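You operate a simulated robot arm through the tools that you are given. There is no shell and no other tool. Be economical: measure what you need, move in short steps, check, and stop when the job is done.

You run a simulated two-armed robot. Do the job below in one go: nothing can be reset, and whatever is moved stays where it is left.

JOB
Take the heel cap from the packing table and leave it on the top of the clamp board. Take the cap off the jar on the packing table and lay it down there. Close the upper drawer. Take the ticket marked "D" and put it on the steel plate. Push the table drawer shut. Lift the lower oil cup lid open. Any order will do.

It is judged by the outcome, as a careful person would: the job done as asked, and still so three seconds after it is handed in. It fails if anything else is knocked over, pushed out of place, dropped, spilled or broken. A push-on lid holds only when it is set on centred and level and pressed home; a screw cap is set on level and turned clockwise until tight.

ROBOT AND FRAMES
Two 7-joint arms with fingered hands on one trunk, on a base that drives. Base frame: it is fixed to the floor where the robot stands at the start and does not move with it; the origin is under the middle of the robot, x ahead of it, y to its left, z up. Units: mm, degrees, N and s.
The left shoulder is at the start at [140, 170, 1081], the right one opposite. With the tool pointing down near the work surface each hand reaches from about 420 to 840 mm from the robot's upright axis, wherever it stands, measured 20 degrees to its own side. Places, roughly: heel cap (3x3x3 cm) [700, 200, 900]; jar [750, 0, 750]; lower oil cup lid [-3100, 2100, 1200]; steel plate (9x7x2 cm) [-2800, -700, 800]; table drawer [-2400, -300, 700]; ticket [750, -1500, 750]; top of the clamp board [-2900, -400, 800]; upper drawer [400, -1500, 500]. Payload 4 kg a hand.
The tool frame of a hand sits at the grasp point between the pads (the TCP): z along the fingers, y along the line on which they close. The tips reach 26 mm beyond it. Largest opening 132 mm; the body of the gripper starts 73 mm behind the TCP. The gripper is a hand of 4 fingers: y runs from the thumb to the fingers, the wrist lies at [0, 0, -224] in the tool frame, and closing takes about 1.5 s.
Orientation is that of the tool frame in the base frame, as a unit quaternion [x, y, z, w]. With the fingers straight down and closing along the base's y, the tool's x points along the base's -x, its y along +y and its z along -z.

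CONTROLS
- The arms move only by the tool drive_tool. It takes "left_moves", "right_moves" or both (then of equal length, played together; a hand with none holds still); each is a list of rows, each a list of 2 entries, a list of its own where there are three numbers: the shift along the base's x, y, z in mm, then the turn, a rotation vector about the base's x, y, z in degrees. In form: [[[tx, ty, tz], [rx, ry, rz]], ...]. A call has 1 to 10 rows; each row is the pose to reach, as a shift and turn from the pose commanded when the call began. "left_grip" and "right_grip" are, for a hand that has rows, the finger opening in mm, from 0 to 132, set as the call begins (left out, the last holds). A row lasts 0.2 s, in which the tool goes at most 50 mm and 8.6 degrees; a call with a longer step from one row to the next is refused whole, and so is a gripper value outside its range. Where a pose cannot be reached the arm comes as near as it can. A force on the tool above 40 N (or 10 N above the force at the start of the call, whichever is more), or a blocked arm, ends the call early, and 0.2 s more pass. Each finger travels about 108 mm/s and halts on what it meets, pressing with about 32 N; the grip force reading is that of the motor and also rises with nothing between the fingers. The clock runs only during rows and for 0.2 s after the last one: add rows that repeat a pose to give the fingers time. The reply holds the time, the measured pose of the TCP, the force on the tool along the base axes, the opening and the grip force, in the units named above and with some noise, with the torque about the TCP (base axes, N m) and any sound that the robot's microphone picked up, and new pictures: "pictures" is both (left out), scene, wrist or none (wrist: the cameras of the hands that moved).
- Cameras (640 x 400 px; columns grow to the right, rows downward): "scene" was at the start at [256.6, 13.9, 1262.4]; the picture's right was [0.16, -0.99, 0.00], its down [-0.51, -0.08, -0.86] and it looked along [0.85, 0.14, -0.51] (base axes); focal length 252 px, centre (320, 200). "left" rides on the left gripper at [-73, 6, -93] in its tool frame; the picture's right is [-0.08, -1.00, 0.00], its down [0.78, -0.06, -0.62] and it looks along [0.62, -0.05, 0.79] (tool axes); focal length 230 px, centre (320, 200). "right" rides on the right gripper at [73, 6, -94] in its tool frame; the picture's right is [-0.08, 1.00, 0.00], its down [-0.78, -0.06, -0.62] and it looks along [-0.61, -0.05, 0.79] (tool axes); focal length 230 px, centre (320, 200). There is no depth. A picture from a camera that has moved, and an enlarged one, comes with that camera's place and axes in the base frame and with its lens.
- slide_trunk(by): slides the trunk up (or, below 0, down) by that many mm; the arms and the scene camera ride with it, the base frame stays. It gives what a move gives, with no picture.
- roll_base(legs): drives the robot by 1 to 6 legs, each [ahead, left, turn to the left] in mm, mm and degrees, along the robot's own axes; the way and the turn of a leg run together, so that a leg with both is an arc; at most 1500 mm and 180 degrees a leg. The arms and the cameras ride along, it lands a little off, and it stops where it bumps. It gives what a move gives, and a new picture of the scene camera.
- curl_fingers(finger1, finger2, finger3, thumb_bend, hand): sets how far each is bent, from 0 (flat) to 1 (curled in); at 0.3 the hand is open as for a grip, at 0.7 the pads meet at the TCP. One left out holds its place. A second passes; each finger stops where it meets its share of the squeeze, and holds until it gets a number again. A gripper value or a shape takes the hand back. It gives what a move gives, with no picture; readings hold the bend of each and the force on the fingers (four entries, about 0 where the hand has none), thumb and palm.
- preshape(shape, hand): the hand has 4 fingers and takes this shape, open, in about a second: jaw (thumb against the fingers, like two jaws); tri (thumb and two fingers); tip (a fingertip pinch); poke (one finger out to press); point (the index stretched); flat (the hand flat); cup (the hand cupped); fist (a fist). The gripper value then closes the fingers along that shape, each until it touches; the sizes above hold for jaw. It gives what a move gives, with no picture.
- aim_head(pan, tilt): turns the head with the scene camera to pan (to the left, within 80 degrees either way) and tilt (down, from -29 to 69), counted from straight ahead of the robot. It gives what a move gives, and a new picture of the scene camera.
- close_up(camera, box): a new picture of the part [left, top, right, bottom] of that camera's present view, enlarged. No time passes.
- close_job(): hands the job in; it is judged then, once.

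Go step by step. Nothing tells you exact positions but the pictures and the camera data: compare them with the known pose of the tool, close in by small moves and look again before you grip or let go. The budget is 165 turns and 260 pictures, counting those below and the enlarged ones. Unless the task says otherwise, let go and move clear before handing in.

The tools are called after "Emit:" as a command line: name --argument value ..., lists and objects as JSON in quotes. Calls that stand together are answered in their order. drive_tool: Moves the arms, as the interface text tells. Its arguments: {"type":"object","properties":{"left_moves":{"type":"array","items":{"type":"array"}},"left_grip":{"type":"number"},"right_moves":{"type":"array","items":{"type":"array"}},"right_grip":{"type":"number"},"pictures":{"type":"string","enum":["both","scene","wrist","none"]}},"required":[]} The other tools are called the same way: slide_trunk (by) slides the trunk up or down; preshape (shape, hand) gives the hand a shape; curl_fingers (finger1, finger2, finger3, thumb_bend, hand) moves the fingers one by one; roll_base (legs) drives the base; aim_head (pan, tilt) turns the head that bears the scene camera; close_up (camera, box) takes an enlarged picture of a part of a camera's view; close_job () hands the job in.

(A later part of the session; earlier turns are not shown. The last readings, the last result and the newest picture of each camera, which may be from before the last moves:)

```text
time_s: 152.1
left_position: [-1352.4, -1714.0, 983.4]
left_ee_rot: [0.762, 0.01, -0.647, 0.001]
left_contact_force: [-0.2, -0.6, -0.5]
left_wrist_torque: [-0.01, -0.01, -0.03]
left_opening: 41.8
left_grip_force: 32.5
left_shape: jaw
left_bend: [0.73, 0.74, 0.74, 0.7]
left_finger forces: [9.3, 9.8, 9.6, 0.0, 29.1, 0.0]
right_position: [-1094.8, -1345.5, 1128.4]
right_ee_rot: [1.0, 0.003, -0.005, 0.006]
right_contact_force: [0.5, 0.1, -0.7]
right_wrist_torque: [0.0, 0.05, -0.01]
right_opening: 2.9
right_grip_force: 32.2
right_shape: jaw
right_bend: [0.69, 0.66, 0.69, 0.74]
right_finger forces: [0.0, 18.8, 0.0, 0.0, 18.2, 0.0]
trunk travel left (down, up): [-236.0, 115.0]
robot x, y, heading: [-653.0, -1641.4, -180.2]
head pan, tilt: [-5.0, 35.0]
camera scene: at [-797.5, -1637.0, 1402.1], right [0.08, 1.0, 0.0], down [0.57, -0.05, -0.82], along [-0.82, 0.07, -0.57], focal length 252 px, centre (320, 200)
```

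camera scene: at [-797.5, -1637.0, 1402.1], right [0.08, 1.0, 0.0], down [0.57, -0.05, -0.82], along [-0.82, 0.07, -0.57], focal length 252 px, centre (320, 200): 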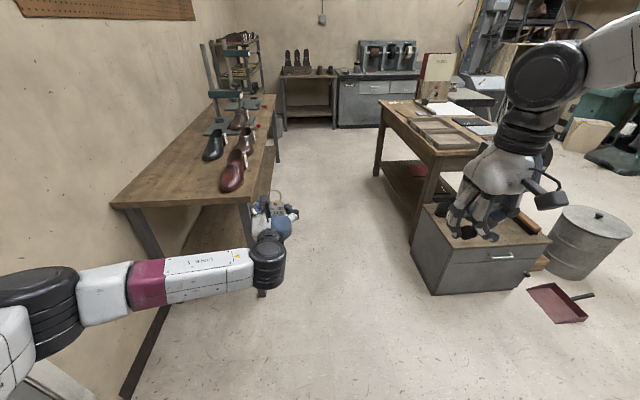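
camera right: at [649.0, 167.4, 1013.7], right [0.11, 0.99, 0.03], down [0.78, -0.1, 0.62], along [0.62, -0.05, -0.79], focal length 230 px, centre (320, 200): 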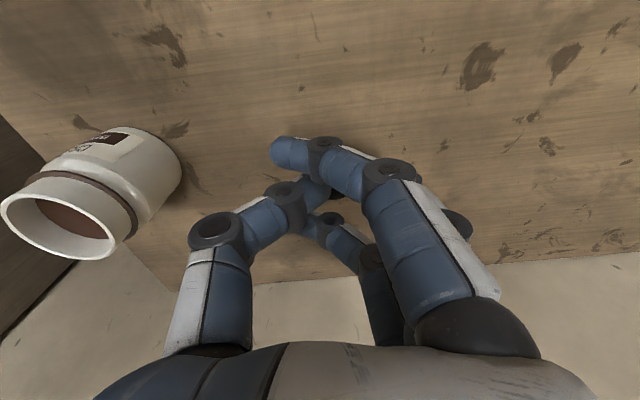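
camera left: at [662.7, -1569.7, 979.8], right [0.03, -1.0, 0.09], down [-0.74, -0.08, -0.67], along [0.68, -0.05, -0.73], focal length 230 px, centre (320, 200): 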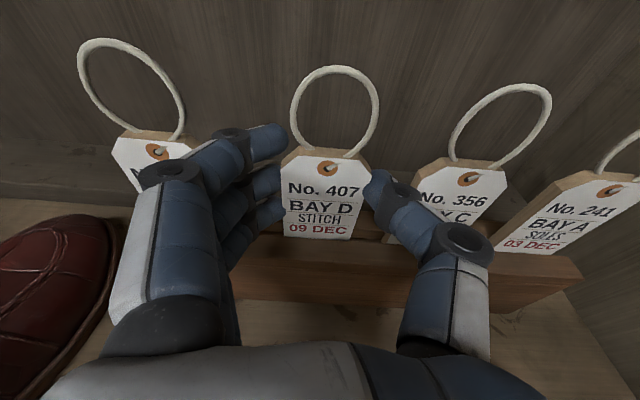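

I'm now facing the workshop, with a desk holding trays in the middle right. I'll enlarge it to find the clamp board, plate and table drawer.

Emit:
close_up --camera "scene" --box '[360, 60, 560, 185]'

Emit:
close_up --camera "scene" --box '[260, 20, 500, 140]'

```text
3.20 times, centred on (460, 122) of scene
camera zoom: at [-797.5, -1637.0, 1402.1], right [0.08, 1.0, 0.0], down [0.57, -0.05, -0.82], along [-0.82, 0.07, -0.57], focal length 807 px, centre (-128, 448)
```

zoom: 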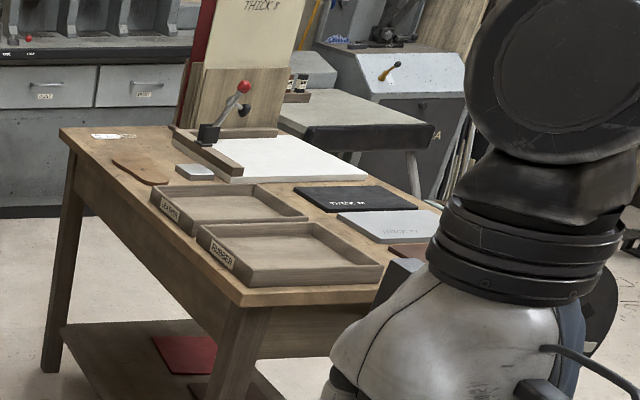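

```text
2.67 times, centred on (380, 80) of scene
camera zoom: at [-797.5, -1637.0, 1402.1], right [0.08, 1.0, 0.0], down [0.57, -0.05, -0.82], along [-0.82, 0.07, -0.57], focal length 673 px, centre (160, 520)
```

zoom: 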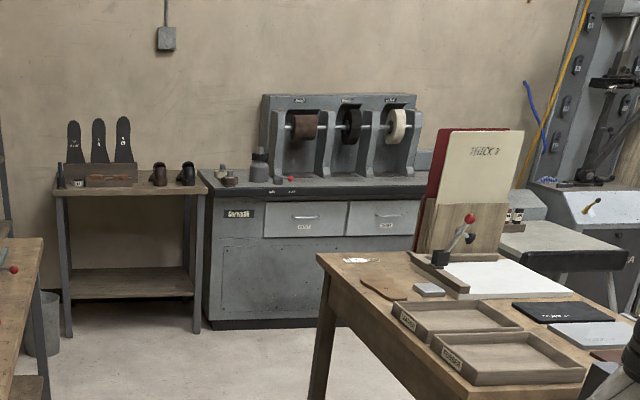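

The steel plate, trays and toggle clamp are on this desk. I'll drive into the aisle beside it and look from closer.

Emit:
roll_base --legs '[[0, -400, 0], [1300, 0, 0], [0, 0, -60]]'

```text
time_s: 164.9
left_position: [-2365.0, -671.7, 982.2]
left_ee_rot: [0.663, -0.378, -0.558, -0.327]
left_contact_force: [-0.1, -0.3, 0.4]
left_wrist_torque: [-0.02, 0.0, -0.03]
left_opening: 42.0
left_grip_force: 31.8
left_shape: jaw
left_bend: [0.73, 0.74, 0.74, 0.7]
left_finger forces: [9.7, 9.7, 9.5, 0.0, 29.3, 0.1]
right_position: [-1917.1, -715.5, 1128.7]
right_ee_rot: [0.866, -0.501, -0.007, 0.002]
right_contact_force: [-0.8, 0.0, 0.1]
right_wrist_torque: [0.02, -0.02, 0.0]
right_opening: 2.8
right_grip_force: 32.3
right_shape: jaw
right_bend: [0.69, 0.66, 0.69, 0.74]
right_finger forces: [0.0, 18.6, 0.0, 0.1, 18.1, 0.0]
trunk travel left (down, up): [-236.0, 115.0]
robot x, y, heading: [-1959.9, -1249.6, 119.3]
head pan, tilt: [-5.0, 35.0]
camera scene: at [-2025.4, -1119.6, 1402.1], right [0.91, 0.41, 0.0], down [0.24, -0.52, -0.82], along [-0.34, 0.75, -0.57], focal length 252 px, centre (320, 200)
```

scene: 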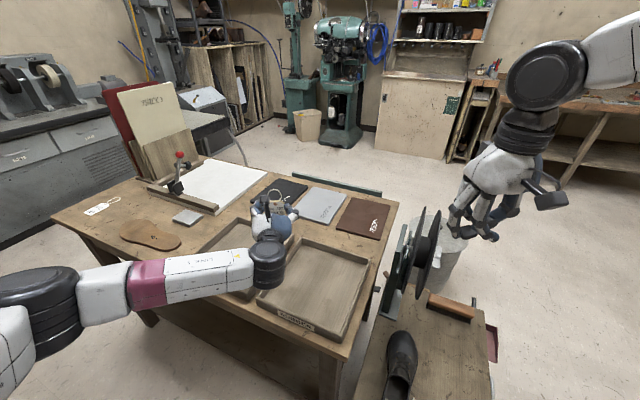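

I can see the desk well now. I'll enlarge the clamp, the plate and the far edge, where a drawer seems to stick out.

Emit:
close_up --camera "scene" --box '[60, 80, 260, 260]'

Emit:
close_up --camera "scene" --box '[220, 140, 420, 265]'

```text
2.22 times, centred on (160, 170) of scene
camera zoom: at [-2025.4, -1119.6, 1402.1], right [0.91, 0.41, 0.0], down [0.24, -0.52, -0.82], along [-0.34, 0.75, -0.57], focal length 560 px, centre (676, 267)
```

zoom: 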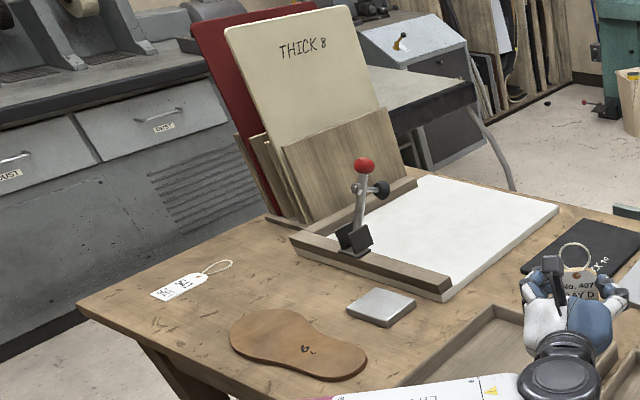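

```text
3.20 times, centred on (320, 202) of scene
camera zoom: at [-2025.4, -1119.6, 1402.1], right [0.91, 0.41, 0.0], down [0.24, -0.52, -0.82], along [-0.34, 0.75, -0.57], focal length 807 px, centre (320, 192)
```

zoom: 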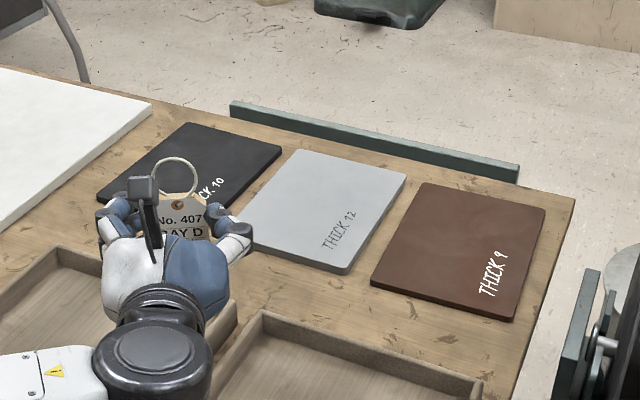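

The white board with the fence and toggle clamp is the clamp board, its near part at about (-2790, -430, 800). The steel plate is at about (-2790, -645), and the desk drawer's green front sticks out on the far side. I'll square up facing +y in front of the plate.

Emit:
roll_base --legs '[[0, 0, -29.5], [-150, 0, 0], [0, 890, 0]]'

```text
time_s: 175.5
left_position: [-2920.3, -701.5, 982.3]
left_ee_rot: [0.547, -0.53, -0.46, -0.456]
left_contact_force: [-0.7, -0.6, -0.9]
left_wrist_torque: [-0.01, -0.04, 0.0]
left_opening: 41.7
left_grip_force: 32.2
left_shape: jaw
left_bend: [0.73, 0.74, 0.74, 0.7]
left_finger forces: [9.6, 9.7, 9.5, 0.0, 29.3, 0.1]
right_position: [-2550.9, -957.6, 1128.7]
right_ee_rot: [0.711, -0.703, -0.008, 0.0]
right_contact_force: [-0.7, 0.3, 0.7]
right_wrist_torque: [0.0, 0.01, -0.03]
right_opening: 2.8
right_grip_force: 32.1
right_shape: jaw
right_bend: [0.69, 0.66, 0.69, 0.74]
right_finger forces: [0.1, 18.5, 0.0, 0.0, 17.9, 0.1]
trunk travel left (down, up): [-236.0, 115.0]
robot x, y, heading: [-2848.0, -1401.8, 90.7]
head pan, tilt: [-5.0, 35.0]
camera scene: at [-2840.9, -1258.6, 1402.1], right [1.0, -0.08, 0.0], down [-0.04, -0.57, -0.82], along [0.06, 0.82, -0.57], focal length 252 px, centre (320, 200)
```

scene: 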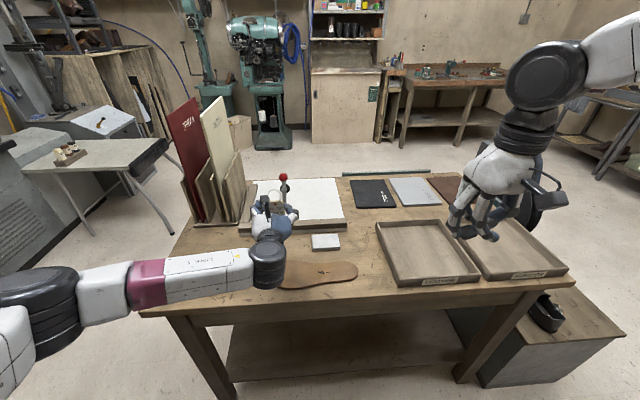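

The plate is at about (-2778, -637). I'll shift right a bit, then pitch the left hand down so the ticket lies level.

Emit:
roll_base --legs '[[0, -160, 0]]'

Emit:
drive_tool --left_moves '[[[0, -5, 10], [-8, 0, 0]], [[0, -10, 20], [-16, 0, 0]], [[0, -15, 30], [-24, 0, 0]], [[0, -20, 40], [-32, 0, 0]], [[0, -25, 45], [-40, 0, 0]], [[0, -30, 45], [-48, 0, 0]], [[0, -35, 45], [-56, 0, 0]], [[0, -40, 45], [-64, 0, 0]], [[0, -45, 45], [-72, 0, 0]], [[0, -50, 45], [-80, 0, 0]]]' --pictures "both"

```text
time_s: 177.6
left_position: [-2758.5, -699.6, 983.2]
left_ee_rot: [0.547, -0.53, -0.459, -0.456]
left_contact_force: [-0.4, -0.1, -0.6]
left_wrist_torque: [0.0, -0.04, 0.04]
left_opening: 41.5
left_grip_force: 31.5
left_shape: jaw
left_bend: [0.73, 0.74, 0.74, 0.7]
left_finger forces: [9.7, 9.8, 9.6, 0.0, 29.2, 0.0]
right_position: [-2389.9, -956.2, 1128.0]
right_ee_rot: [0.711, -0.703, -0.008, 0.0]
right_contact_force: [0.3, -1.2, 0.5]
right_wrist_torque: [-0.01, 0.02, 0.05]
right_opening: 2.7
right_grip_force: 32.1
right_shape: jaw
right_bend: [0.69, 0.66, 0.69, 0.74]
right_finger forces: [0.0, 18.5, 0.0, 0.0, 18.0, 0.1]
trunk travel left (down, up): [-236.0, 115.0]
robot x, y, heading: [-2684.2, -1399.9, 90.6]
head pan, tilt: [-5.0, 35.0]
camera scene: at [-2679.7, -1257.3, 1402.1], right [1.0, -0.08, 0.0], down [-0.05, -0.57, -0.82], along [0.07, 0.82, -0.57], focal length 252 px, centre (320, 200)
```

scene: 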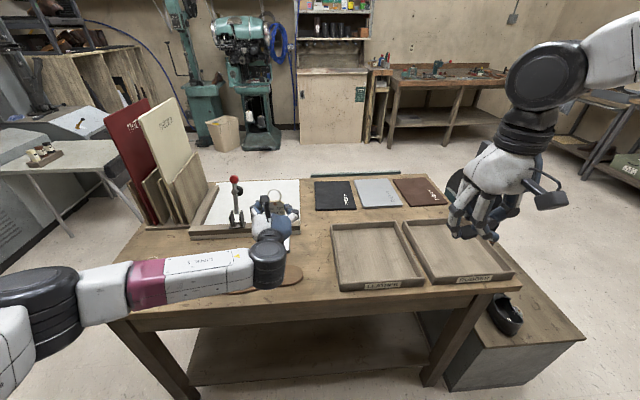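

```text
time_s: 179.8
left_position: [-2727.6, -793.5, 858.4]
left_ee_rot: [0.625, -0.558, -0.369, -0.402]
left_contact_force: [5.4, -3.3, 14.2]
left_wrist_torque: [0.37, -0.06, -0.2]
left_opening: 37.1
left_grip_force: 32.5
left_shape: jaw
left_bend: [0.76, 0.74, 0.76, 0.72]
left_finger forces: [3.2, 14.8, 0.0, 0.0, 25.9, 0.0]
left hand out of reach, approached as far as the arm can: row 1, 2, 3, 4, 5, 6, 7, 8, 9, 10
right_position: [-2387.6, -959.8, 1129.7]
right_ee_rot: [0.71, -0.704, -0.01, 0.001]
right_contact_force: [0.7, -0.7, 1.5]
right_wrist_torque: [0.08, 0.05, -0.02]
right_opening: 3.0
right_grip_force: 31.6
right_shape: jaw
right_bend: [0.69, 0.66, 0.69, 0.74]
right_finger forces: [0.0, 18.6, 0.1, 0.1, 18.0, 0.0]
trunk travel left (down, up): [-236.0, 115.0]
robot x, y, heading: [-2683.7, -1397.8, 90.3]
head pan, tilt: [-5.0, 35.0]
camera scene: at [-2678.0, -1261.4, 1402.7], right [1.0, -0.08, 0.0], down [-0.05, -0.57, -0.82], along [0.06, 0.82, -0.57], focal length 252 px, centre (320, 200)
camera left: at [-2739.9, -849.4, 961.6], right [0.98, 0.08, 0.16], down [0.15, -0.88, -0.46], along [0.1, 0.47, -0.87], focal length 230 px, centre (320, 200)
```

scene: 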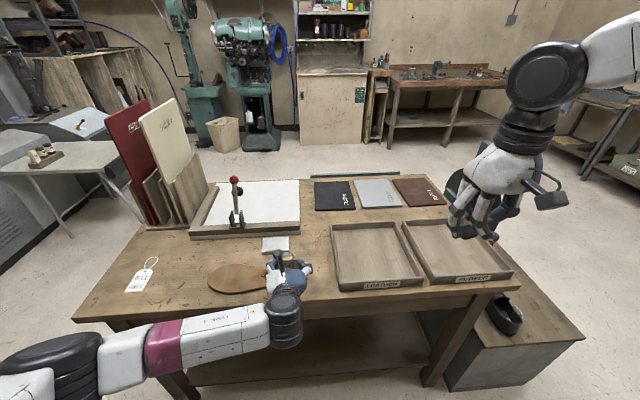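
left: 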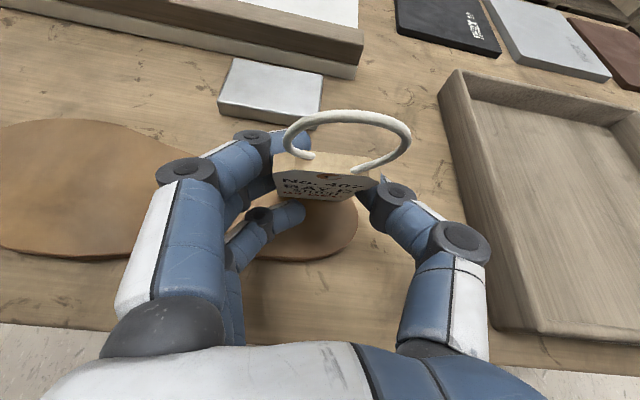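

The arm can't make that turn from this configuration and has sagged onto the insole. I'll raise the trunk first.

Emit:
slide_trunk --by 100

Emit:
close_up --camera "left" --box '[0, 0, 640, 400]'

Emit:
close_up --camera "scene" --box '[120, 160, 340, 340]'

```text
time_s: 181.1
left_position: [-2729.6, -791.4, 951.8]
left_ee_rot: [0.628, -0.559, -0.367, -0.399]
left_contact_force: [-0.3, -0.8, -0.2]
left_wrist_torque: [0.02, -0.01, 0.01]
left_opening: 34.2
left_grip_force: 32.2
left_shape: jaw
left_bend: [0.76, 0.73, 0.77, 0.72]
left_finger forces: [5.6, 16.4, 0.0, 0.2, 22.3, 0.1]
right_position: [-2389.6, -956.5, 1229.1]
right_ee_rot: [0.711, -0.703, -0.009, 0.001]
right_contact_force: [0.1, 0.3, 0.3]
right_wrist_torque: [0.03, -0.02, 0.0]
right_opening: 2.8
right_grip_force: 31.8
right_shape: jaw
right_bend: [0.69, 0.66, 0.69, 0.74]
right_finger forces: [0.1, 18.5, 0.0, 0.0, 18.1, 0.0]
trunk travel left (down, up): [-336.0, 15.0]
robot x, y, heading: [-2687.7, -1401.9, 90.5]
head pan, tilt: [-5.0, 35.0]
```

```text
1.00 times, centred on (320, 200) of left (not enlarged: the box is as wide or as high as the picture)
camera zoom: at [-2742.0, -847.9, 1055.8], right [0.98, 0.09, 0.16], down [0.15, -0.88, -0.45], along [0.1, 0.47, -0.88], focal length 230 px, centre (320, 200)
```

zoom: 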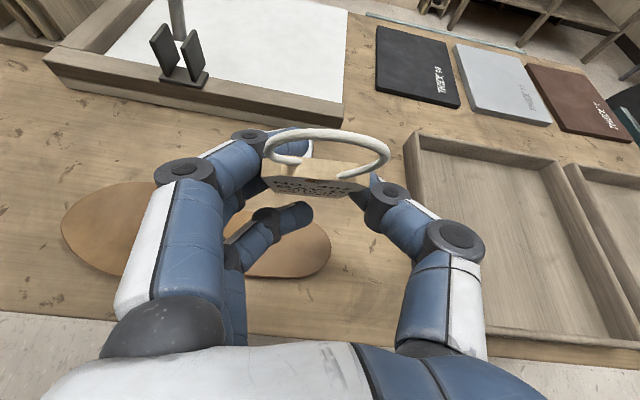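

```text
2.22 times, centred on (230, 250) of scene
camera zoom: at [-2680.1, -1273.7, 1503.1], right [1.0, -0.08, 0.0], down [-0.05, -0.57, -0.82], along [0.07, 0.82, -0.57], focal length 560 px, centre (520, 89)
```

zoom: 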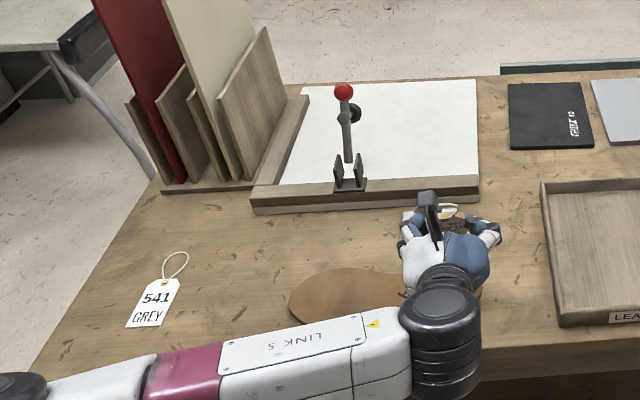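

I'll free the left arm by yawing the hand to the right, back towards the earlier well-reached orientation.

Emit:
drive_tool --left_moves '[[[0, 0, 8], [0, 0, -8]], [[0, 0, 16], [0, 0, -16]], [[0, 0, 24], [0, 0, -24]], [[0, 0, 32], [0, 0, -32]], [[0, 0, 40], [0, 0, -40]], [[0, 0, 40], [0, 0, -40]]]' --pictures "scene"

```text
time_s: 182.5
left_position: [-2728.3, -792.6, 991.9]
left_ee_rot: [-0.398, 0.739, 0.209, 0.501]
left_contact_force: [0.7, -0.4, -0.6]
left_wrist_torque: [0.0, 0.01, 0.0]
left_opening: 34.4
left_grip_force: 32.1
left_shape: jaw
left_bend: [0.76, 0.72, 0.77, 0.72]
left_finger forces: [4.8, 15.7, 0.0, 0.0, 21.5, 0.1]
left hand out of reach, approached as far as the arm can: row 1, 2, 3
right_position: [-2389.3, -955.5, 1227.6]
right_ee_rot: [0.71, -0.704, -0.008, 0.0]
right_contact_force: [0.9, 0.6, -0.2]
right_wrist_torque: [0.01, 0.02, 0.0]
right_opening: 2.8
right_grip_force: 31.2
right_shape: jaw
right_bend: [0.69, 0.66, 0.69, 0.74]
right_finger forces: [0.0, 18.6, 0.0, 0.1, 18.0, 0.1]
trunk travel left (down, up): [-336.0, 15.0]
robot x, y, heading: [-2683.9, -1399.8, 90.7]
head pan, tilt: [-5.0, 35.0]
camera scene: at [-2679.5, -1273.6, 1503.1], right [1.0, -0.08, 0.0], down [-0.05, -0.57, -0.82], along [0.06, 0.82, -0.57], focal length 252 px, centre (320, 200)
```

scene: 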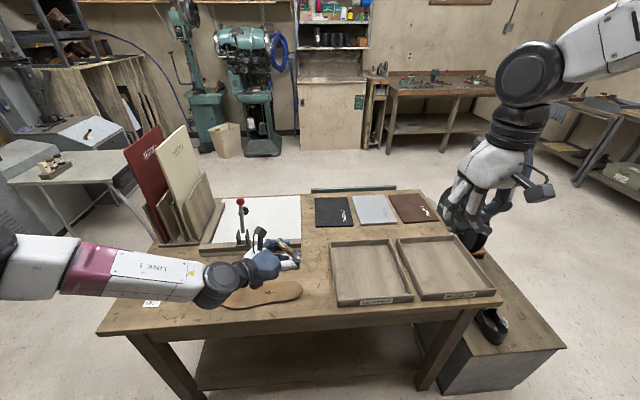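

The arm is free again. Now I pitch the hand down to vertical from here.

Emit:
drive_tool --left_moves '[[[0, 0, 8], [-6.4, 5.2, 0]], [[0, 0, 16], [-12.8, 10.4, 0]], [[0, 0, 24], [-19.2, 15.6, 0]], [[0, 0, 32], [-25.6, 20.8, 0]], [[0, 0, 40], [-32, 26, 0]], [[0, 0, 40], [-38.4, 31.1, 0]], [[0, 0, 40], [-44.8, 36.3, 0]], [[0, 0, 40], [-51.2, 41.5, 0]], [[0, 0, 40], [-51.2, 41.5, 0]]]' --pictures "both"

```text
time_s: 184.5
left_position: [-2730.2, -791.6, 1032.7]
left_ee_rot: [-0.475, 0.88, -0.001, -0.001]
left_contact_force: [-0.6, -0.8, -0.2]
left_wrist_torque: [0.03, 0.02, 0.03]
left_opening: 33.5
left_grip_force: 32.0
left_shape: jaw
left_bend: [0.76, 0.72, 0.77, 0.72]
left_finger forces: [4.5, 15.4, 0.1, 0.1, 20.5, 0.1]
right_position: [-2390.7, -956.9, 1229.7]
right_ee_rot: [0.711, -0.703, -0.008, 0.001]
right_contact_force: [-0.5, -0.1, -1.0]
right_wrist_torque: [-0.01, -0.02, 0.01]
right_opening: 2.5
right_grip_force: 32.6
right_shape: jaw
right_bend: [0.69, 0.66, 0.69, 0.74]
right_finger forces: [0.0, 18.6, 0.1, 0.1, 18.1, 0.1]
trunk travel left (down, up): [-336.0, 15.0]
robot x, y, heading: [-2686.5, -1399.3, 90.5]
head pan, tilt: [-5.0, 35.0]
camera scene: at [-2680.5, -1274.3, 1503.2], right [1.0, -0.08, 0.0], down [-0.05, -0.57, -0.82], along [0.07, 0.82, -0.57], focal length 252 px, centre (320, 200)
camera left: at [-2694.8, -727.6, 1125.4], right [0.88, -0.48, 0.0], down [-0.38, -0.69, 0.62], along [-0.3, -0.54, -0.79], focal length 230 px, centre (320, 200)
```

scene: 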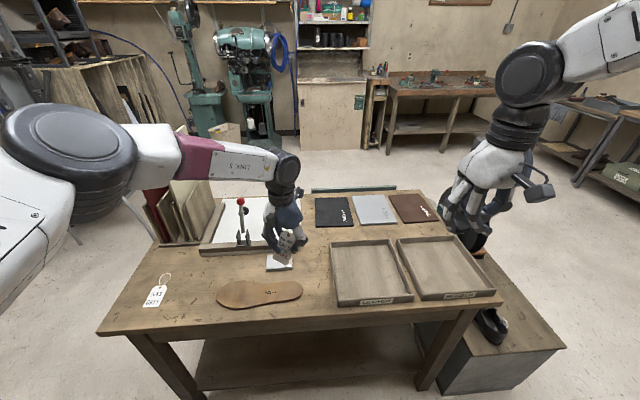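
left: 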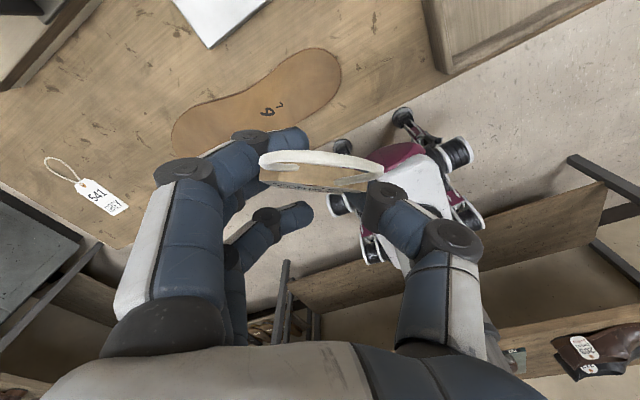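

The hand now points straight down. I'll enlarge to see how the ticket sits in it.

Emit:
close_up --camera "scene" --box '[230, 180, 350, 280]'

Emit:
close_up --camera "left" --box '[220, 110, 440, 250]'

```text
4.00 times, centred on (290, 230) of scene
camera zoom: at [-2680.5, -1274.3, 1503.2], right [1.0, -0.08, 0.0], down [-0.05, -0.57, -0.82], along [0.07, 0.82, -0.57], focal length 1009 px, centre (440, 80)
```

zoom: 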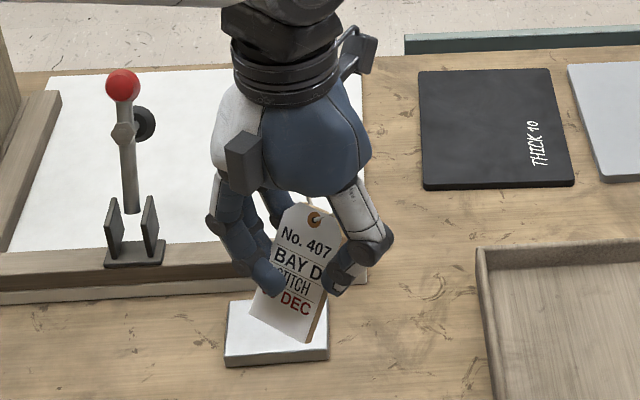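

```text
2.86 times, centred on (330, 180) of left
camera zoom: at [-2694.8, -727.6, 1125.4], right [0.88, -0.48, 0.0], down [-0.38, -0.69, 0.62], along [-0.3, -0.54, -0.79], focal length 657 px, centre (291, 257)
```

zoom: 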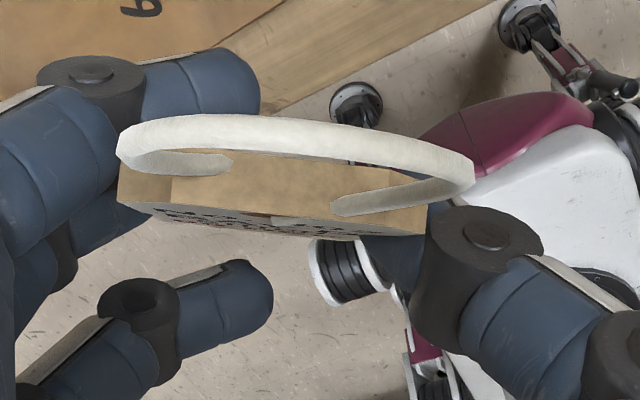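

The ticket hangs tilted about 50°, printed face up, ring end forward. I'll yaw the hand straight, move closer, and then lower the ticket so its bottom edge touches the plate first.

Emit:
drive_tool --left_moves '[[[0, 0, 0], [0, 0, 7]], [[0, 0, 0], [0, 0, 14]], [[0, 0, 0], [0, 0, 21]], [[0, 0, 0], [0, 0, 28]], [[0, 0, 0], [0, 0, 28]]]' --pictures "none"

Emit:
roll_base --legs '[[150, 0, 0]]'

```text
time_s: 185.7
left_position: [-2728.6, -791.6, 1032.5]
left_ee_rot: [-0.674, 0.739, -0.001, -0.001]
left_contact_force: [0.3, -0.1, -0.1]
left_wrist_torque: [0.0, 0.0, -0.02]
left_opening: 33.2
left_grip_force: 32.3
left_shape: jaw
left_bend: [0.76, 0.72, 0.77, 0.72]
left_finger forces: [4.4, 15.4, 0.0, 0.0, 20.5, 0.1]
right_position: [-2390.5, -957.2, 1228.5]
right_ee_rot: [0.711, -0.703, -0.008, 0.001]
right_contact_force: [0.2, -0.7, -0.5]
right_wrist_torque: [0.02, -0.03, 0.0]
right_opening: 3.0
right_grip_force: 31.7
right_shape: jaw
right_bend: [0.69, 0.66, 0.69, 0.74]
right_finger forces: [0.0, 18.6, 0.1, 0.0, 18.2, 0.1]
trunk travel left (down, up): [-336.0, 15.0]
robot x, y, heading: [-2685.1, -1404.4, 90.3]
head pan, tilt: [-5.0, 35.0]
```

```text
time_s: 187.1
left_position: [-2728.4, -641.3, 1031.5]
left_ee_rot: [-0.673, 0.74, -0.001, -0.001]
left_contact_force: [-0.1, -0.2, -0.8]
left_wrist_torque: [-0.04, 0.0, -0.03]
left_opening: 33.4
left_grip_force: 31.7
left_shape: jaw
left_bend: [0.76, 0.72, 0.77, 0.72]
left_finger forces: [4.3, 15.5, 0.0, 0.1, 20.5, 0.0]
right_position: [-2391.4, -807.3, 1228.6]
right_ee_rot: [0.711, -0.703, -0.007, 0.001]
right_contact_force: [0.4, 0.5, 0.2]
right_wrist_torque: [-0.04, 0.04, 0.01]
right_opening: 3.0
right_grip_force: 31.9
right_shape: jaw
right_bend: [0.69, 0.66, 0.69, 0.74]
right_finger forces: [0.0, 18.6, 0.0, 0.0, 18.2, 0.1]
trunk travel left (down, up): [-336.0, 15.0]
robot x, y, heading: [-2684.5, -1252.2, 90.5]
head pan, tilt: [-5.0, 35.0]
camera scene: at [-2680.9, -1124.2, 1503.1], right [1.0, -0.08, 0.0], down [-0.05, -0.57, -0.82], along [0.07, 0.82, -0.57], focal length 252 px, centre (320, 200)
```

scene: 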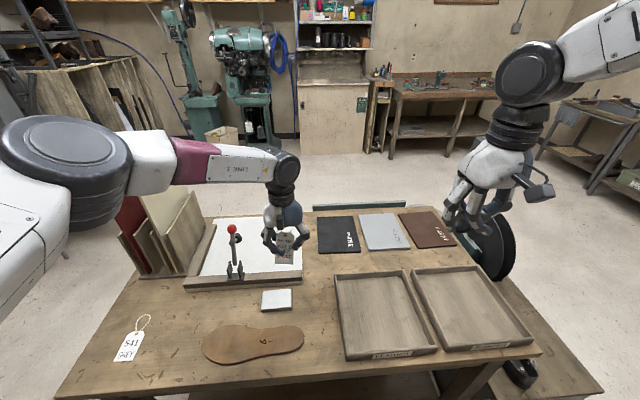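

Next I shift over the plate and lower with the trunk.

Emit:
drive_tool --left_moves '[[[-25, 2, 0], [0, 0, 0]], [[-49, 4, 0], [0, 0, 0]], [[-49, 4, 0], [0, 0, 0]]]' --pictures "none"

Emit:
slide_trunk --by -150

Emit:
aim_head --pan 5 --tilt 45

Emit:
close_up --camera "left" --box '[0, 0, 640, 400]'

```text
time_s: 187.9
left_position: [-2778.3, -639.4, 1033.0]
left_ee_rot: [-0.673, 0.739, 0.0, -0.001]
left_contact_force: [0.7, 0.0, -0.6]
left_wrist_torque: [0.01, 0.0, -0.01]
left_opening: 33.2
left_grip_force: 31.5
left_shape: jaw
left_bend: [0.76, 0.72, 0.77, 0.72]
left_finger forces: [4.5, 15.5, 0.0, 0.0, 20.5, 0.1]
right_position: [-2391.1, -808.9, 1227.5]
right_ee_rot: [0.711, -0.703, -0.009, 0.0]
right_contact_force: [-0.2, -1.2, 0.3]
right_wrist_torque: [0.02, -0.02, 0.02]
right_opening: 2.9
right_grip_force: 31.6
right_shape: jaw
right_bend: [0.69, 0.66, 0.69, 0.74]
right_finger forces: [0.1, 18.6, 0.0, 0.0, 18.0, 0.0]
trunk travel left (down, up): [-336.0, 15.0]
robot x, y, heading: [-2691.4, -1250.7, 90.2]
head pan, tilt: [-5.0, 35.0]
```

```text
time_s: 189.6
left_position: [-2778.7, -639.4, 883.3]
left_ee_rot: [-0.673, 0.74, 0.0, 0.0]
left_contact_force: [-0.9, 0.2, -0.7]
left_wrist_torque: [0.01, 0.03, -0.04]
left_opening: 33.7
left_grip_force: 31.8
left_shape: jaw
left_bend: [0.76, 0.72, 0.77, 0.72]
left_finger forces: [4.4, 15.6, 0.0, 0.0, 20.4, 0.0]
right_position: [-2390.6, -807.4, 1079.9]
right_ee_rot: [0.711, -0.703, -0.01, -0.001]
right_contact_force: [0.7, -0.3, -0.5]
right_wrist_torque: [0.03, -0.03, -0.01]
right_opening: 2.7
right_grip_force: 32.2
right_shape: jaw
right_bend: [0.69, 0.66, 0.69, 0.74]
right_finger forces: [0.1, 18.6, 0.1, 0.1, 18.2, 0.0]
trunk travel left (down, up): [-186.0, 165.0]
robot x, y, heading: [-2685.2, -1251.2, 90.5]
head pan, tilt: [-5.0, 35.0]
```

```text
time_s: 190.3
left_position: [-2778.6, -638.1, 881.9]
left_ee_rot: [-0.673, 0.74, -0.002, -0.001]
left_contact_force: [0.2, -0.7, -0.8]
left_wrist_torque: [-0.01, -0.02, -0.02]
left_opening: 33.5
left_grip_force: 32.2
left_shape: jaw
left_bend: [0.76, 0.72, 0.77, 0.72]
left_finger forces: [4.3, 15.5, 0.0, 0.1, 20.4, 0.0]
right_position: [-2390.5, -808.4, 1078.1]
right_ee_rot: [0.711, -0.704, -0.008, 0.001]
right_contact_force: [-0.7, 1.7, -0.5]
right_wrist_torque: [-0.01, -0.01, 0.01]
right_opening: 2.6
right_grip_force: 32.1
right_shape: jaw
right_bend: [0.69, 0.66, 0.69, 0.74]
right_finger forces: [0.0, 18.7, 0.0, 0.0, 18.2, 0.1]
trunk travel left (down, up): [-186.0, 165.0]
robot x, y, heading: [-2686.0, -1254.4, 90.3]
head pan, tilt: [5.0, 45.0]
camera scene: at [-2695.9, -1086.6, 1336.1], right [1.0, 0.09, 0.0], down [0.07, -0.7, -0.71], along [-0.07, 0.7, -0.71], focal length 252 px, centre (320, 200)
```

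scene: 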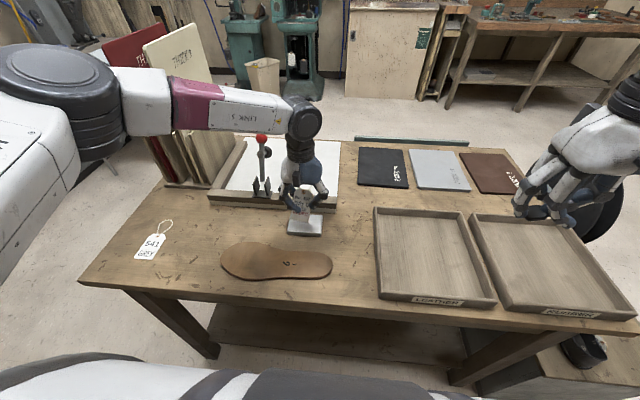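

```text
1.00 times, centred on (320, 200) of left (not enlarged: the box is as wide or as high as the picture)
camera zoom: at [-2778.2, -565.8, 975.1], right [1.0, -0.02, 0.0], down [-0.01, -0.79, 0.62], along [-0.01, -0.62, -0.79], focal length 230 px, centre (320, 200)
```

zoom: 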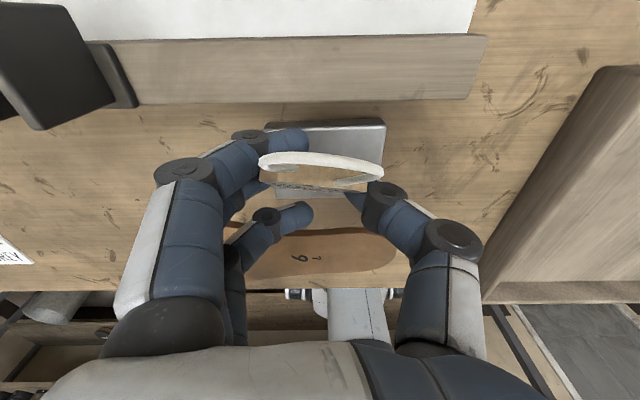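

The ticket is above the plate. I'll lower in small steps, easing forward, until the bottom edge touches.

Emit:
drive_tool --left_moves '[[[0, -4, -6], [0, 0, 0]], [[0, -6, -12], [0, 0, 0]], [[0, -6, -18], [0, 0, 0]], [[0, -6, -24], [0, 0, 0]], [[0, -6, -30], [0, 0, 0]], [[0, -6, -34], [0, 0, 0]]]' --pictures "wrist"

Emit:
close_up --camera "scene" --box '[250, 150, 360, 250]'

```text
time_s: 191.7
left_position: [-2778.1, -644.8, 848.7]
left_ee_rot: [-0.672, 0.74, 0.0, -0.001]
left_contact_force: [-1.6, 6.9, 26.7]
left_wrist_torque: [-0.82, -0.39, 0.09]
left_opening: 35.1
left_grip_force: 32.5
left_shape: jaw
left_bend: [0.75, 0.73, 0.82, 0.74]
left_finger forces: [13.9, 10.5, 29.1, 0.0, 26.6, 0.0]
right_position: [-2390.5, -808.4, 1078.7]
right_ee_rot: [0.711, -0.703, -0.009, 0.0]
right_contact_force: [-0.2, 0.4, -1.2]
right_wrist_torque: [0.01, 0.01, -0.02]
right_opening: 2.7
right_grip_force: 32.0
right_shape: jaw
right_bend: [0.69, 0.66, 0.69, 0.74]
right_finger forces: [0.0, 18.6, 0.0, 0.1, 18.2, 0.0]
trunk travel left (down, up): [-186.0, 165.0]
robot x, y, heading: [-2684.8, -1255.1, 90.2]
head pan, tilt: [5.0, 45.0]
camera left: at [-2778.3, -572.6, 942.1], right [1.0, -0.02, 0.0], down [-0.01, -0.79, 0.62], along [-0.01, -0.62, -0.79], focal length 230 px, centre (320, 200)
```

left: 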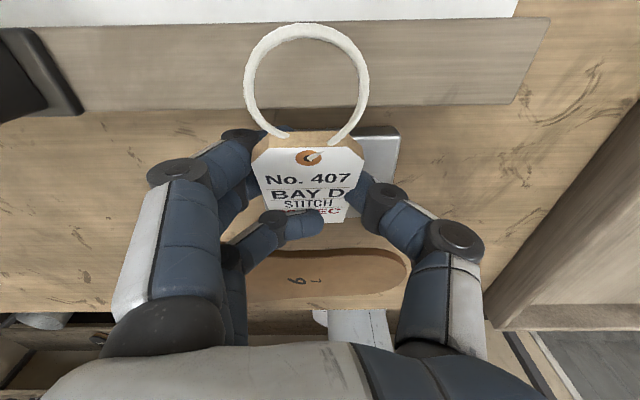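

```text
4.00 times, centred on (305, 200) of scene
camera zoom: at [-2695.9, -1087.7, 1336.3], right [1.0, 0.09, 0.0], down [0.07, -0.7, -0.71], along [-0.07, 0.7, -0.71], focal length 1009 px, centre (380, 200)
```

zoom: 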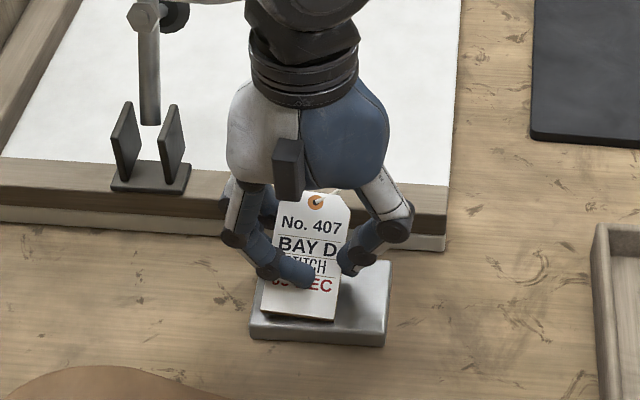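

The card is flattening onto the plate, with the third finger on top of it. I'll ease right and a bit lower.

Emit:
drive_tool --left_moves '[[[3, 2, -1], [0, 0, 0]], [[6, 4, -4], [0, 0, 0]], [[10, 6, -7], [0, 0, 0]], [[10, 8, -10], [0, 0, 0]]]' --pictures "wrist"

Emit:
close_up --camera "scene" --box '[250, 150, 360, 250]'

```text
time_s: 192.8
left_position: [-2770.1, -641.6, 842.6]
left_ee_rot: [-0.674, 0.739, 0.0, -0.002]
left_contact_force: [-7.4, -15.0, 27.0]
left_wrist_torque: [-0.77, -0.09, -0.06]
left_opening: 32.0
left_grip_force: 32.2
left_shape: jaw
left_bend: [0.75, 0.74, 0.84, 0.74]
left_finger forces: [9.7, 12.4, 30.2, 0.0, 17.9, 0.0]
right_position: [-2392.2, -809.6, 1079.2]
right_ee_rot: [0.712, -0.702, -0.009, -0.001]
right_contact_force: [-0.5, -1.1, -0.3]
right_wrist_torque: [-0.02, -0.03, 0.02]
right_opening: 2.9
right_grip_force: 32.5
right_shape: jaw
right_bend: [0.69, 0.66, 0.69, 0.74]
right_finger forces: [0.1, 18.6, 0.0, 0.1, 18.2, 0.0]
trunk travel left (down, up): [-186.0, 165.0]
robot x, y, heading: [-2686.2, -1252.8, 90.6]
head pan, tilt: [5.0, 45.0]
stopped in row 4 (left hand): the force on the tool passed its limit at 44 N (the readings are from after the stop); the commanded pose is now the measured one
camera left: at [-2769.7, -567.4, 935.6], right [1.0, -0.01, 0.0], down [-0.01, -0.79, 0.62], along [-0.01, -0.62, -0.79], focal length 230 px, centre (320, 200)
```

left: 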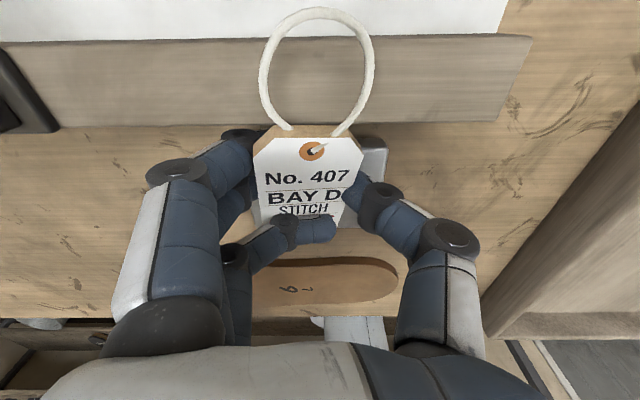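

```text
4.00 times, centred on (305, 200) of scene
camera zoom: at [-2696.5, -1090.3, 1336.4], right [1.0, 0.1, 0.0], down [0.07, -0.7, -0.71], along [-0.07, 0.71, -0.71], focal length 1009 px, centre (380, 200)
```

zoom: 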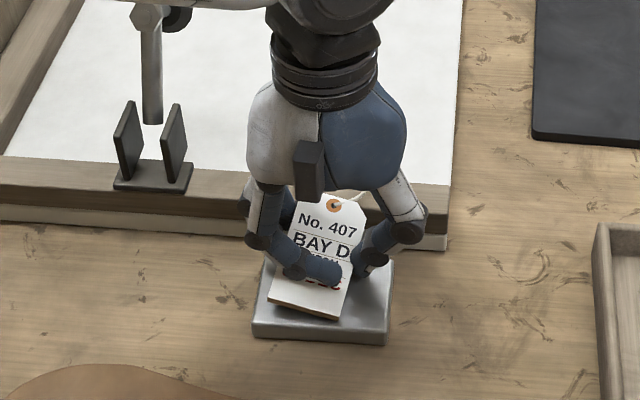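

It's nearly flat and centred on the plate. I'll release.

Emit:
drive_tool --left_moves '[[[0, 0, 1], [0, 0, 0]], [[0, 0, 1], [0, 0, 0]], [[0, 0, 1], [0, 0, 0]], [[0, 0, 1], [0, 0, 0]]]' --left_grip 75 --pictures "wrist"

Emit:
close_up --camera "scene" --box '[250, 150, 360, 250]'

```text
time_s: 193.8
left_position: [-2767.6, -639.7, 842.5]
left_ee_rot: [-0.673, 0.74, 0.0, -0.002]
left_contact_force: [8.5, -4.7, 24.7]
left_wrist_torque: [-0.47, 0.08, 0.16]
left_opening: 67.5
left_grip_force: 0.0
left_shape: jaw
left_bend: [0.72, 0.72, 0.86, 0.7]
left_finger forces: [0.0, 1.9, 23.4, 0.1, 0.0, 0.0]
right_position: [-2390.0, -811.6, 1079.6]
right_ee_rot: [0.711, -0.703, -0.01, 0.0]
right_contact_force: [-0.2, -0.2, 0.1]
right_wrist_torque: [-0.04, 0.04, 0.04]
right_opening: 2.9
right_grip_force: 31.4
right_shape: jaw
right_bend: [0.69, 0.66, 0.69, 0.74]
right_finger forces: [0.0, 18.7, 0.0, 0.0, 18.1, 0.0]
trunk travel left (down, up): [-186.0, 165.0]
robot x, y, heading: [-2685.8, -1251.7, 90.7]
head pan, tilt: [5.0, 45.0]
camera left: at [-2767.5, -566.7, 935.9], right [1.0, -0.02, 0.0], down [-0.01, -0.79, 0.62], along [-0.01, -0.62, -0.79], focal length 230 px, centre (320, 200)
```

left: 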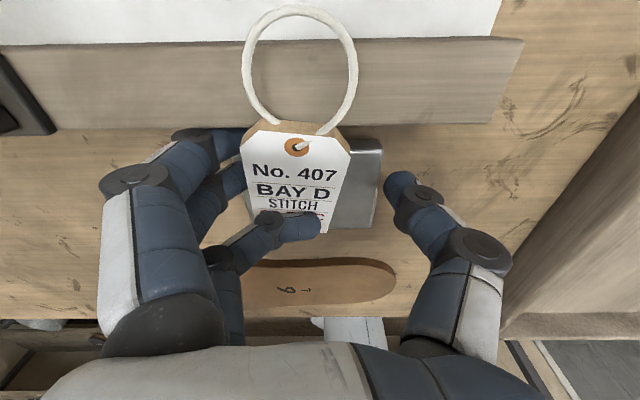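

```text
4.00 times, centred on (305, 200) of scene
camera zoom: at [-2694.8, -1089.8, 1336.6], right [1.0, 0.09, 0.0], down [0.07, -0.7, -0.71], along [-0.07, 0.71, -0.71], focal length 1009 px, centre (380, 200)
```

zoom: 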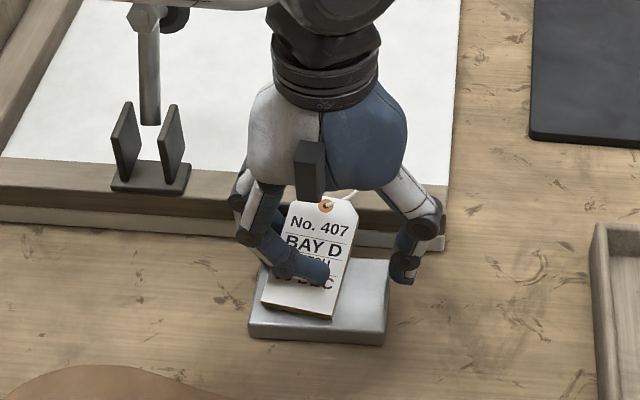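

The third finger still rests on the card. I'll lift slightly and look.

Emit:
drive_tool --left_moves '[[[0, 0, 5], [0, 0, 0]], [[0, 0, 10], [0, 0, 0]], [[0, 0, 10], [0, 0, 0]]]' --left_grip 80 --pictures "wrist"

Emit:
close_up --camera "scene" --box '[250, 150, 360, 250]'

```text
time_s: 194.6
left_position: [-2769.9, -640.0, 851.7]
left_ee_rot: [-0.674, 0.739, -0.002, -0.002]
left_contact_force: [4.7, -6.0, 17.4]
left_wrist_torque: [-0.45, 0.26, 0.23]
left_opening: 74.5
left_grip_force: 0.0
left_shape: jaw
left_bend: [0.71, 0.71, 0.81, 0.7]
left_finger forces: [0.3, 0.6, 19.4, 0.0, 0.1, 0.0]
right_position: [-2390.6, -809.4, 1078.3]
right_ee_rot: [0.711, -0.703, -0.009, 0.0]
right_contact_force: [0.7, -0.4, 0.6]
right_wrist_torque: [-0.01, -0.02, 0.0]
right_opening: 2.8
right_grip_force: 31.8
right_shape: jaw
right_bend: [0.69, 0.66, 0.69, 0.74]
right_finger forces: [0.1, 18.5, 0.2, 0.1, 18.3, 0.0]
trunk travel left (down, up): [-186.0, 165.0]
robot x, y, heading: [-2688.3, -1253.3, 90.4]
head pan, tilt: [5.0, 45.0]
camera left: at [-2768.8, -566.7, 943.9], right [1.0, -0.02, 0.0], down [-0.01, -0.78, 0.62], along [-0.01, -0.62, -0.78], focal length 230 px, centre (320, 200)
```

left: 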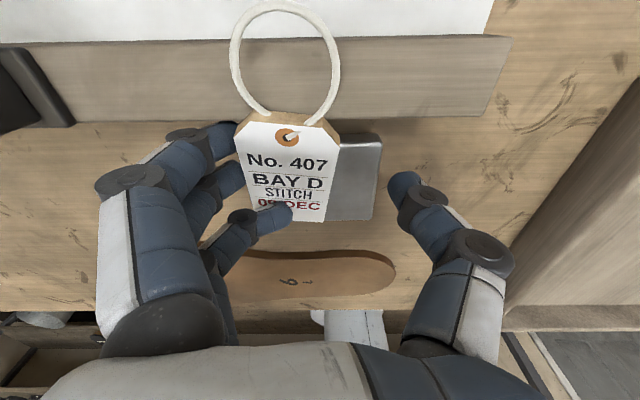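

```text
4.00 times, centred on (305, 200) of scene
camera zoom: at [-2695.4, -1088.9, 1336.3], right [1.0, 0.09, 0.0], down [0.07, -0.7, -0.71], along [-0.07, 0.71, -0.71], focal length 1009 px, centre (380, 200)
```

zoom: 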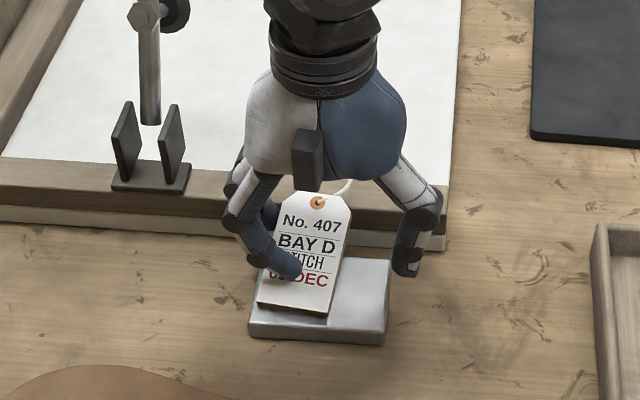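

Next I lift straight up to free the card.

Emit:
drive_tool --left_moves '[[[3, 0, 8], [0, 0, 0]], [[5, 0, 18], [0, 0, 0]], [[5, 0, 30], [0, 0, 0]], [[5, 0, 30], [0, 0, 0]]]' --pictures "wrist"

Emit:
close_up --camera "scene" --box '[250, 150, 360, 250]'

```text
time_s: 195.6
left_position: [-2764.3, -639.1, 880.1]
left_ee_rot: [-0.673, 0.74, 0.0, -0.002]
left_contact_force: [-0.6, 0.0, -0.2]
left_wrist_torque: [0.01, 0.03, -0.01]
left_opening: 80.0
left_grip_force: 0.0
left_shape: jaw
left_bend: [0.71, 0.71, 0.71, 0.7]
left_finger forces: [0.0, 0.0, 0.0, 0.1, 0.0, 0.0]
right_position: [-2390.7, -806.5, 1076.8]
right_ee_rot: [0.711, -0.703, -0.008, 0.001]
right_contact_force: [-0.2, -0.3, -0.7]
right_wrist_torque: [-0.01, 0.0, 0.0]
right_opening: 2.8
right_grip_force: 31.9
right_shape: jaw
right_bend: [0.69, 0.66, 0.69, 0.74]
right_finger forces: [0.1, 18.6, 0.0, 0.0, 18.3, 0.1]
trunk travel left (down, up): [-186.0, 165.0]
robot x, y, heading: [-2684.1, -1252.9, 90.5]
head pan, tilt: [5.0, 45.0]
camera left: at [-2764.4, -565.4, 973.0], right [1.0, -0.02, 0.0], down [-0.01, -0.78, 0.62], along [-0.01, -0.62, -0.78], focal length 230 px, centre (320, 200)
```

left: 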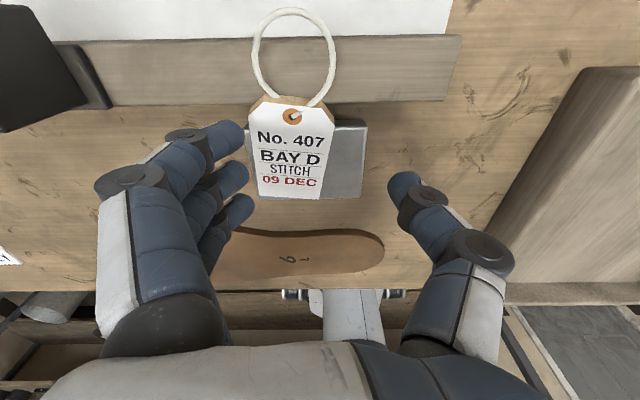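

```text
4.00 times, centred on (305, 200) of scene
camera zoom: at [-2696.1, -1086.9, 1336.0], right [1.0, 0.09, 0.0], down [0.07, -0.7, -0.71], along [-0.07, 0.7, -0.71], focal length 1009 px, centre (380, 200)
```

zoom: 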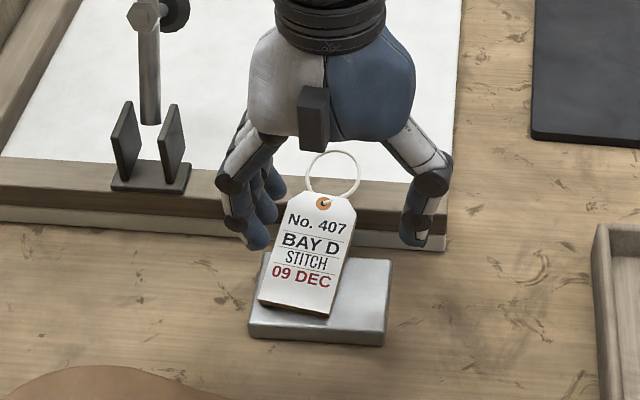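

The ticket rests on the steel plate, face up, with its string loop lying over the fence edge; that is stable. Now I'll raise and tuck the left hand.

Emit:
drive_tool --left_moves '[[[0, 0, 40], [0, 0, 0]], [[0, -10, 80], [0, 0, 0]], [[0, -40, 115], [0, 0, 0]], [[10, -80, 140], [0, 0, 0]], [[10, -120, 160], [0, 0, 0]], [[10, -160, 170], [0, 0, 0]], [[10, -200, 170], [0, 0, 0]]]' --pictures "none"

Emit:
close_up --camera "right" --box '[160, 80, 480, 320]'

Emit:
close_up --camera "scene" --box '[200, 120, 380, 260]'

```text
time_s: 197.2
left_position: [-2754.0, -839.8, 1052.0]
left_ee_rot: [-0.673, 0.74, -0.002, -0.003]
left_contact_force: [0.1, 0.0, -0.7]
left_wrist_torque: [0.01, -0.02, 0.0]
left_opening: 79.7
left_grip_force: 0.0
left_shape: jaw
left_bend: [0.71, 0.71, 0.71, 0.7]
left_finger forces: [0.0, 0.0, 0.1, 0.1, 0.0, 0.0]
right_position: [-2390.7, -808.4, 1078.7]
right_ee_rot: [0.711, -0.703, -0.009, 0.0]
right_contact_force: [0.5, 0.0, 0.2]
right_wrist_torque: [0.01, 0.0, 0.0]
right_opening: 2.8
right_grip_force: 31.3
right_shape: jaw
right_bend: [0.69, 0.66, 0.69, 0.74]
right_finger forces: [0.0, 18.7, 0.1, 0.0, 18.3, 0.1]
trunk travel left (down, up): [-186.0, 165.0]
robot x, y, heading: [-2691.2, -1253.3, 90.3]
head pan, tilt: [5.0, 45.0]
```

```text
1.67 times, centred on (320, 200) of right
camera zoom: at [-2393.3, -883.0, 1172.4], right [-1.0, 0.07, 0.01], down [0.06, 0.78, 0.63], along [0.03, 0.62, -0.78], focal length 384 px, centre (320, 200)
```

zoom: 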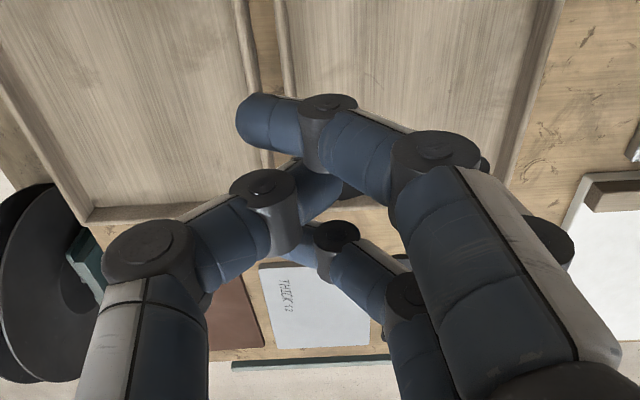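

```text
2.86 times, centred on (290, 190) of scene
camera zoom: at [-2696.2, -1087.7, 1336.2], right [1.0, 0.09, 0.0], down [0.07, -0.7, -0.71], along [-0.07, 0.7, -0.71], focal length 721 px, centre (406, 229)
```

zoom: 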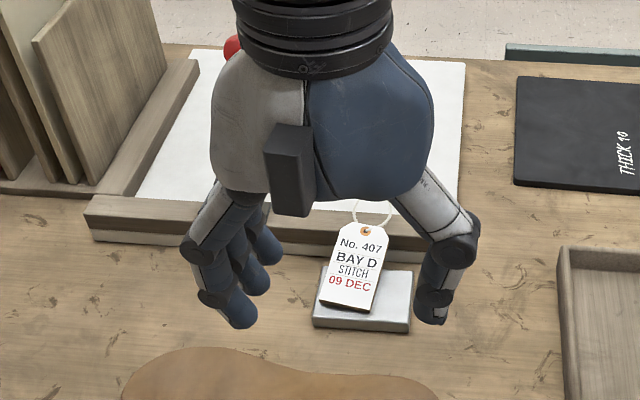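

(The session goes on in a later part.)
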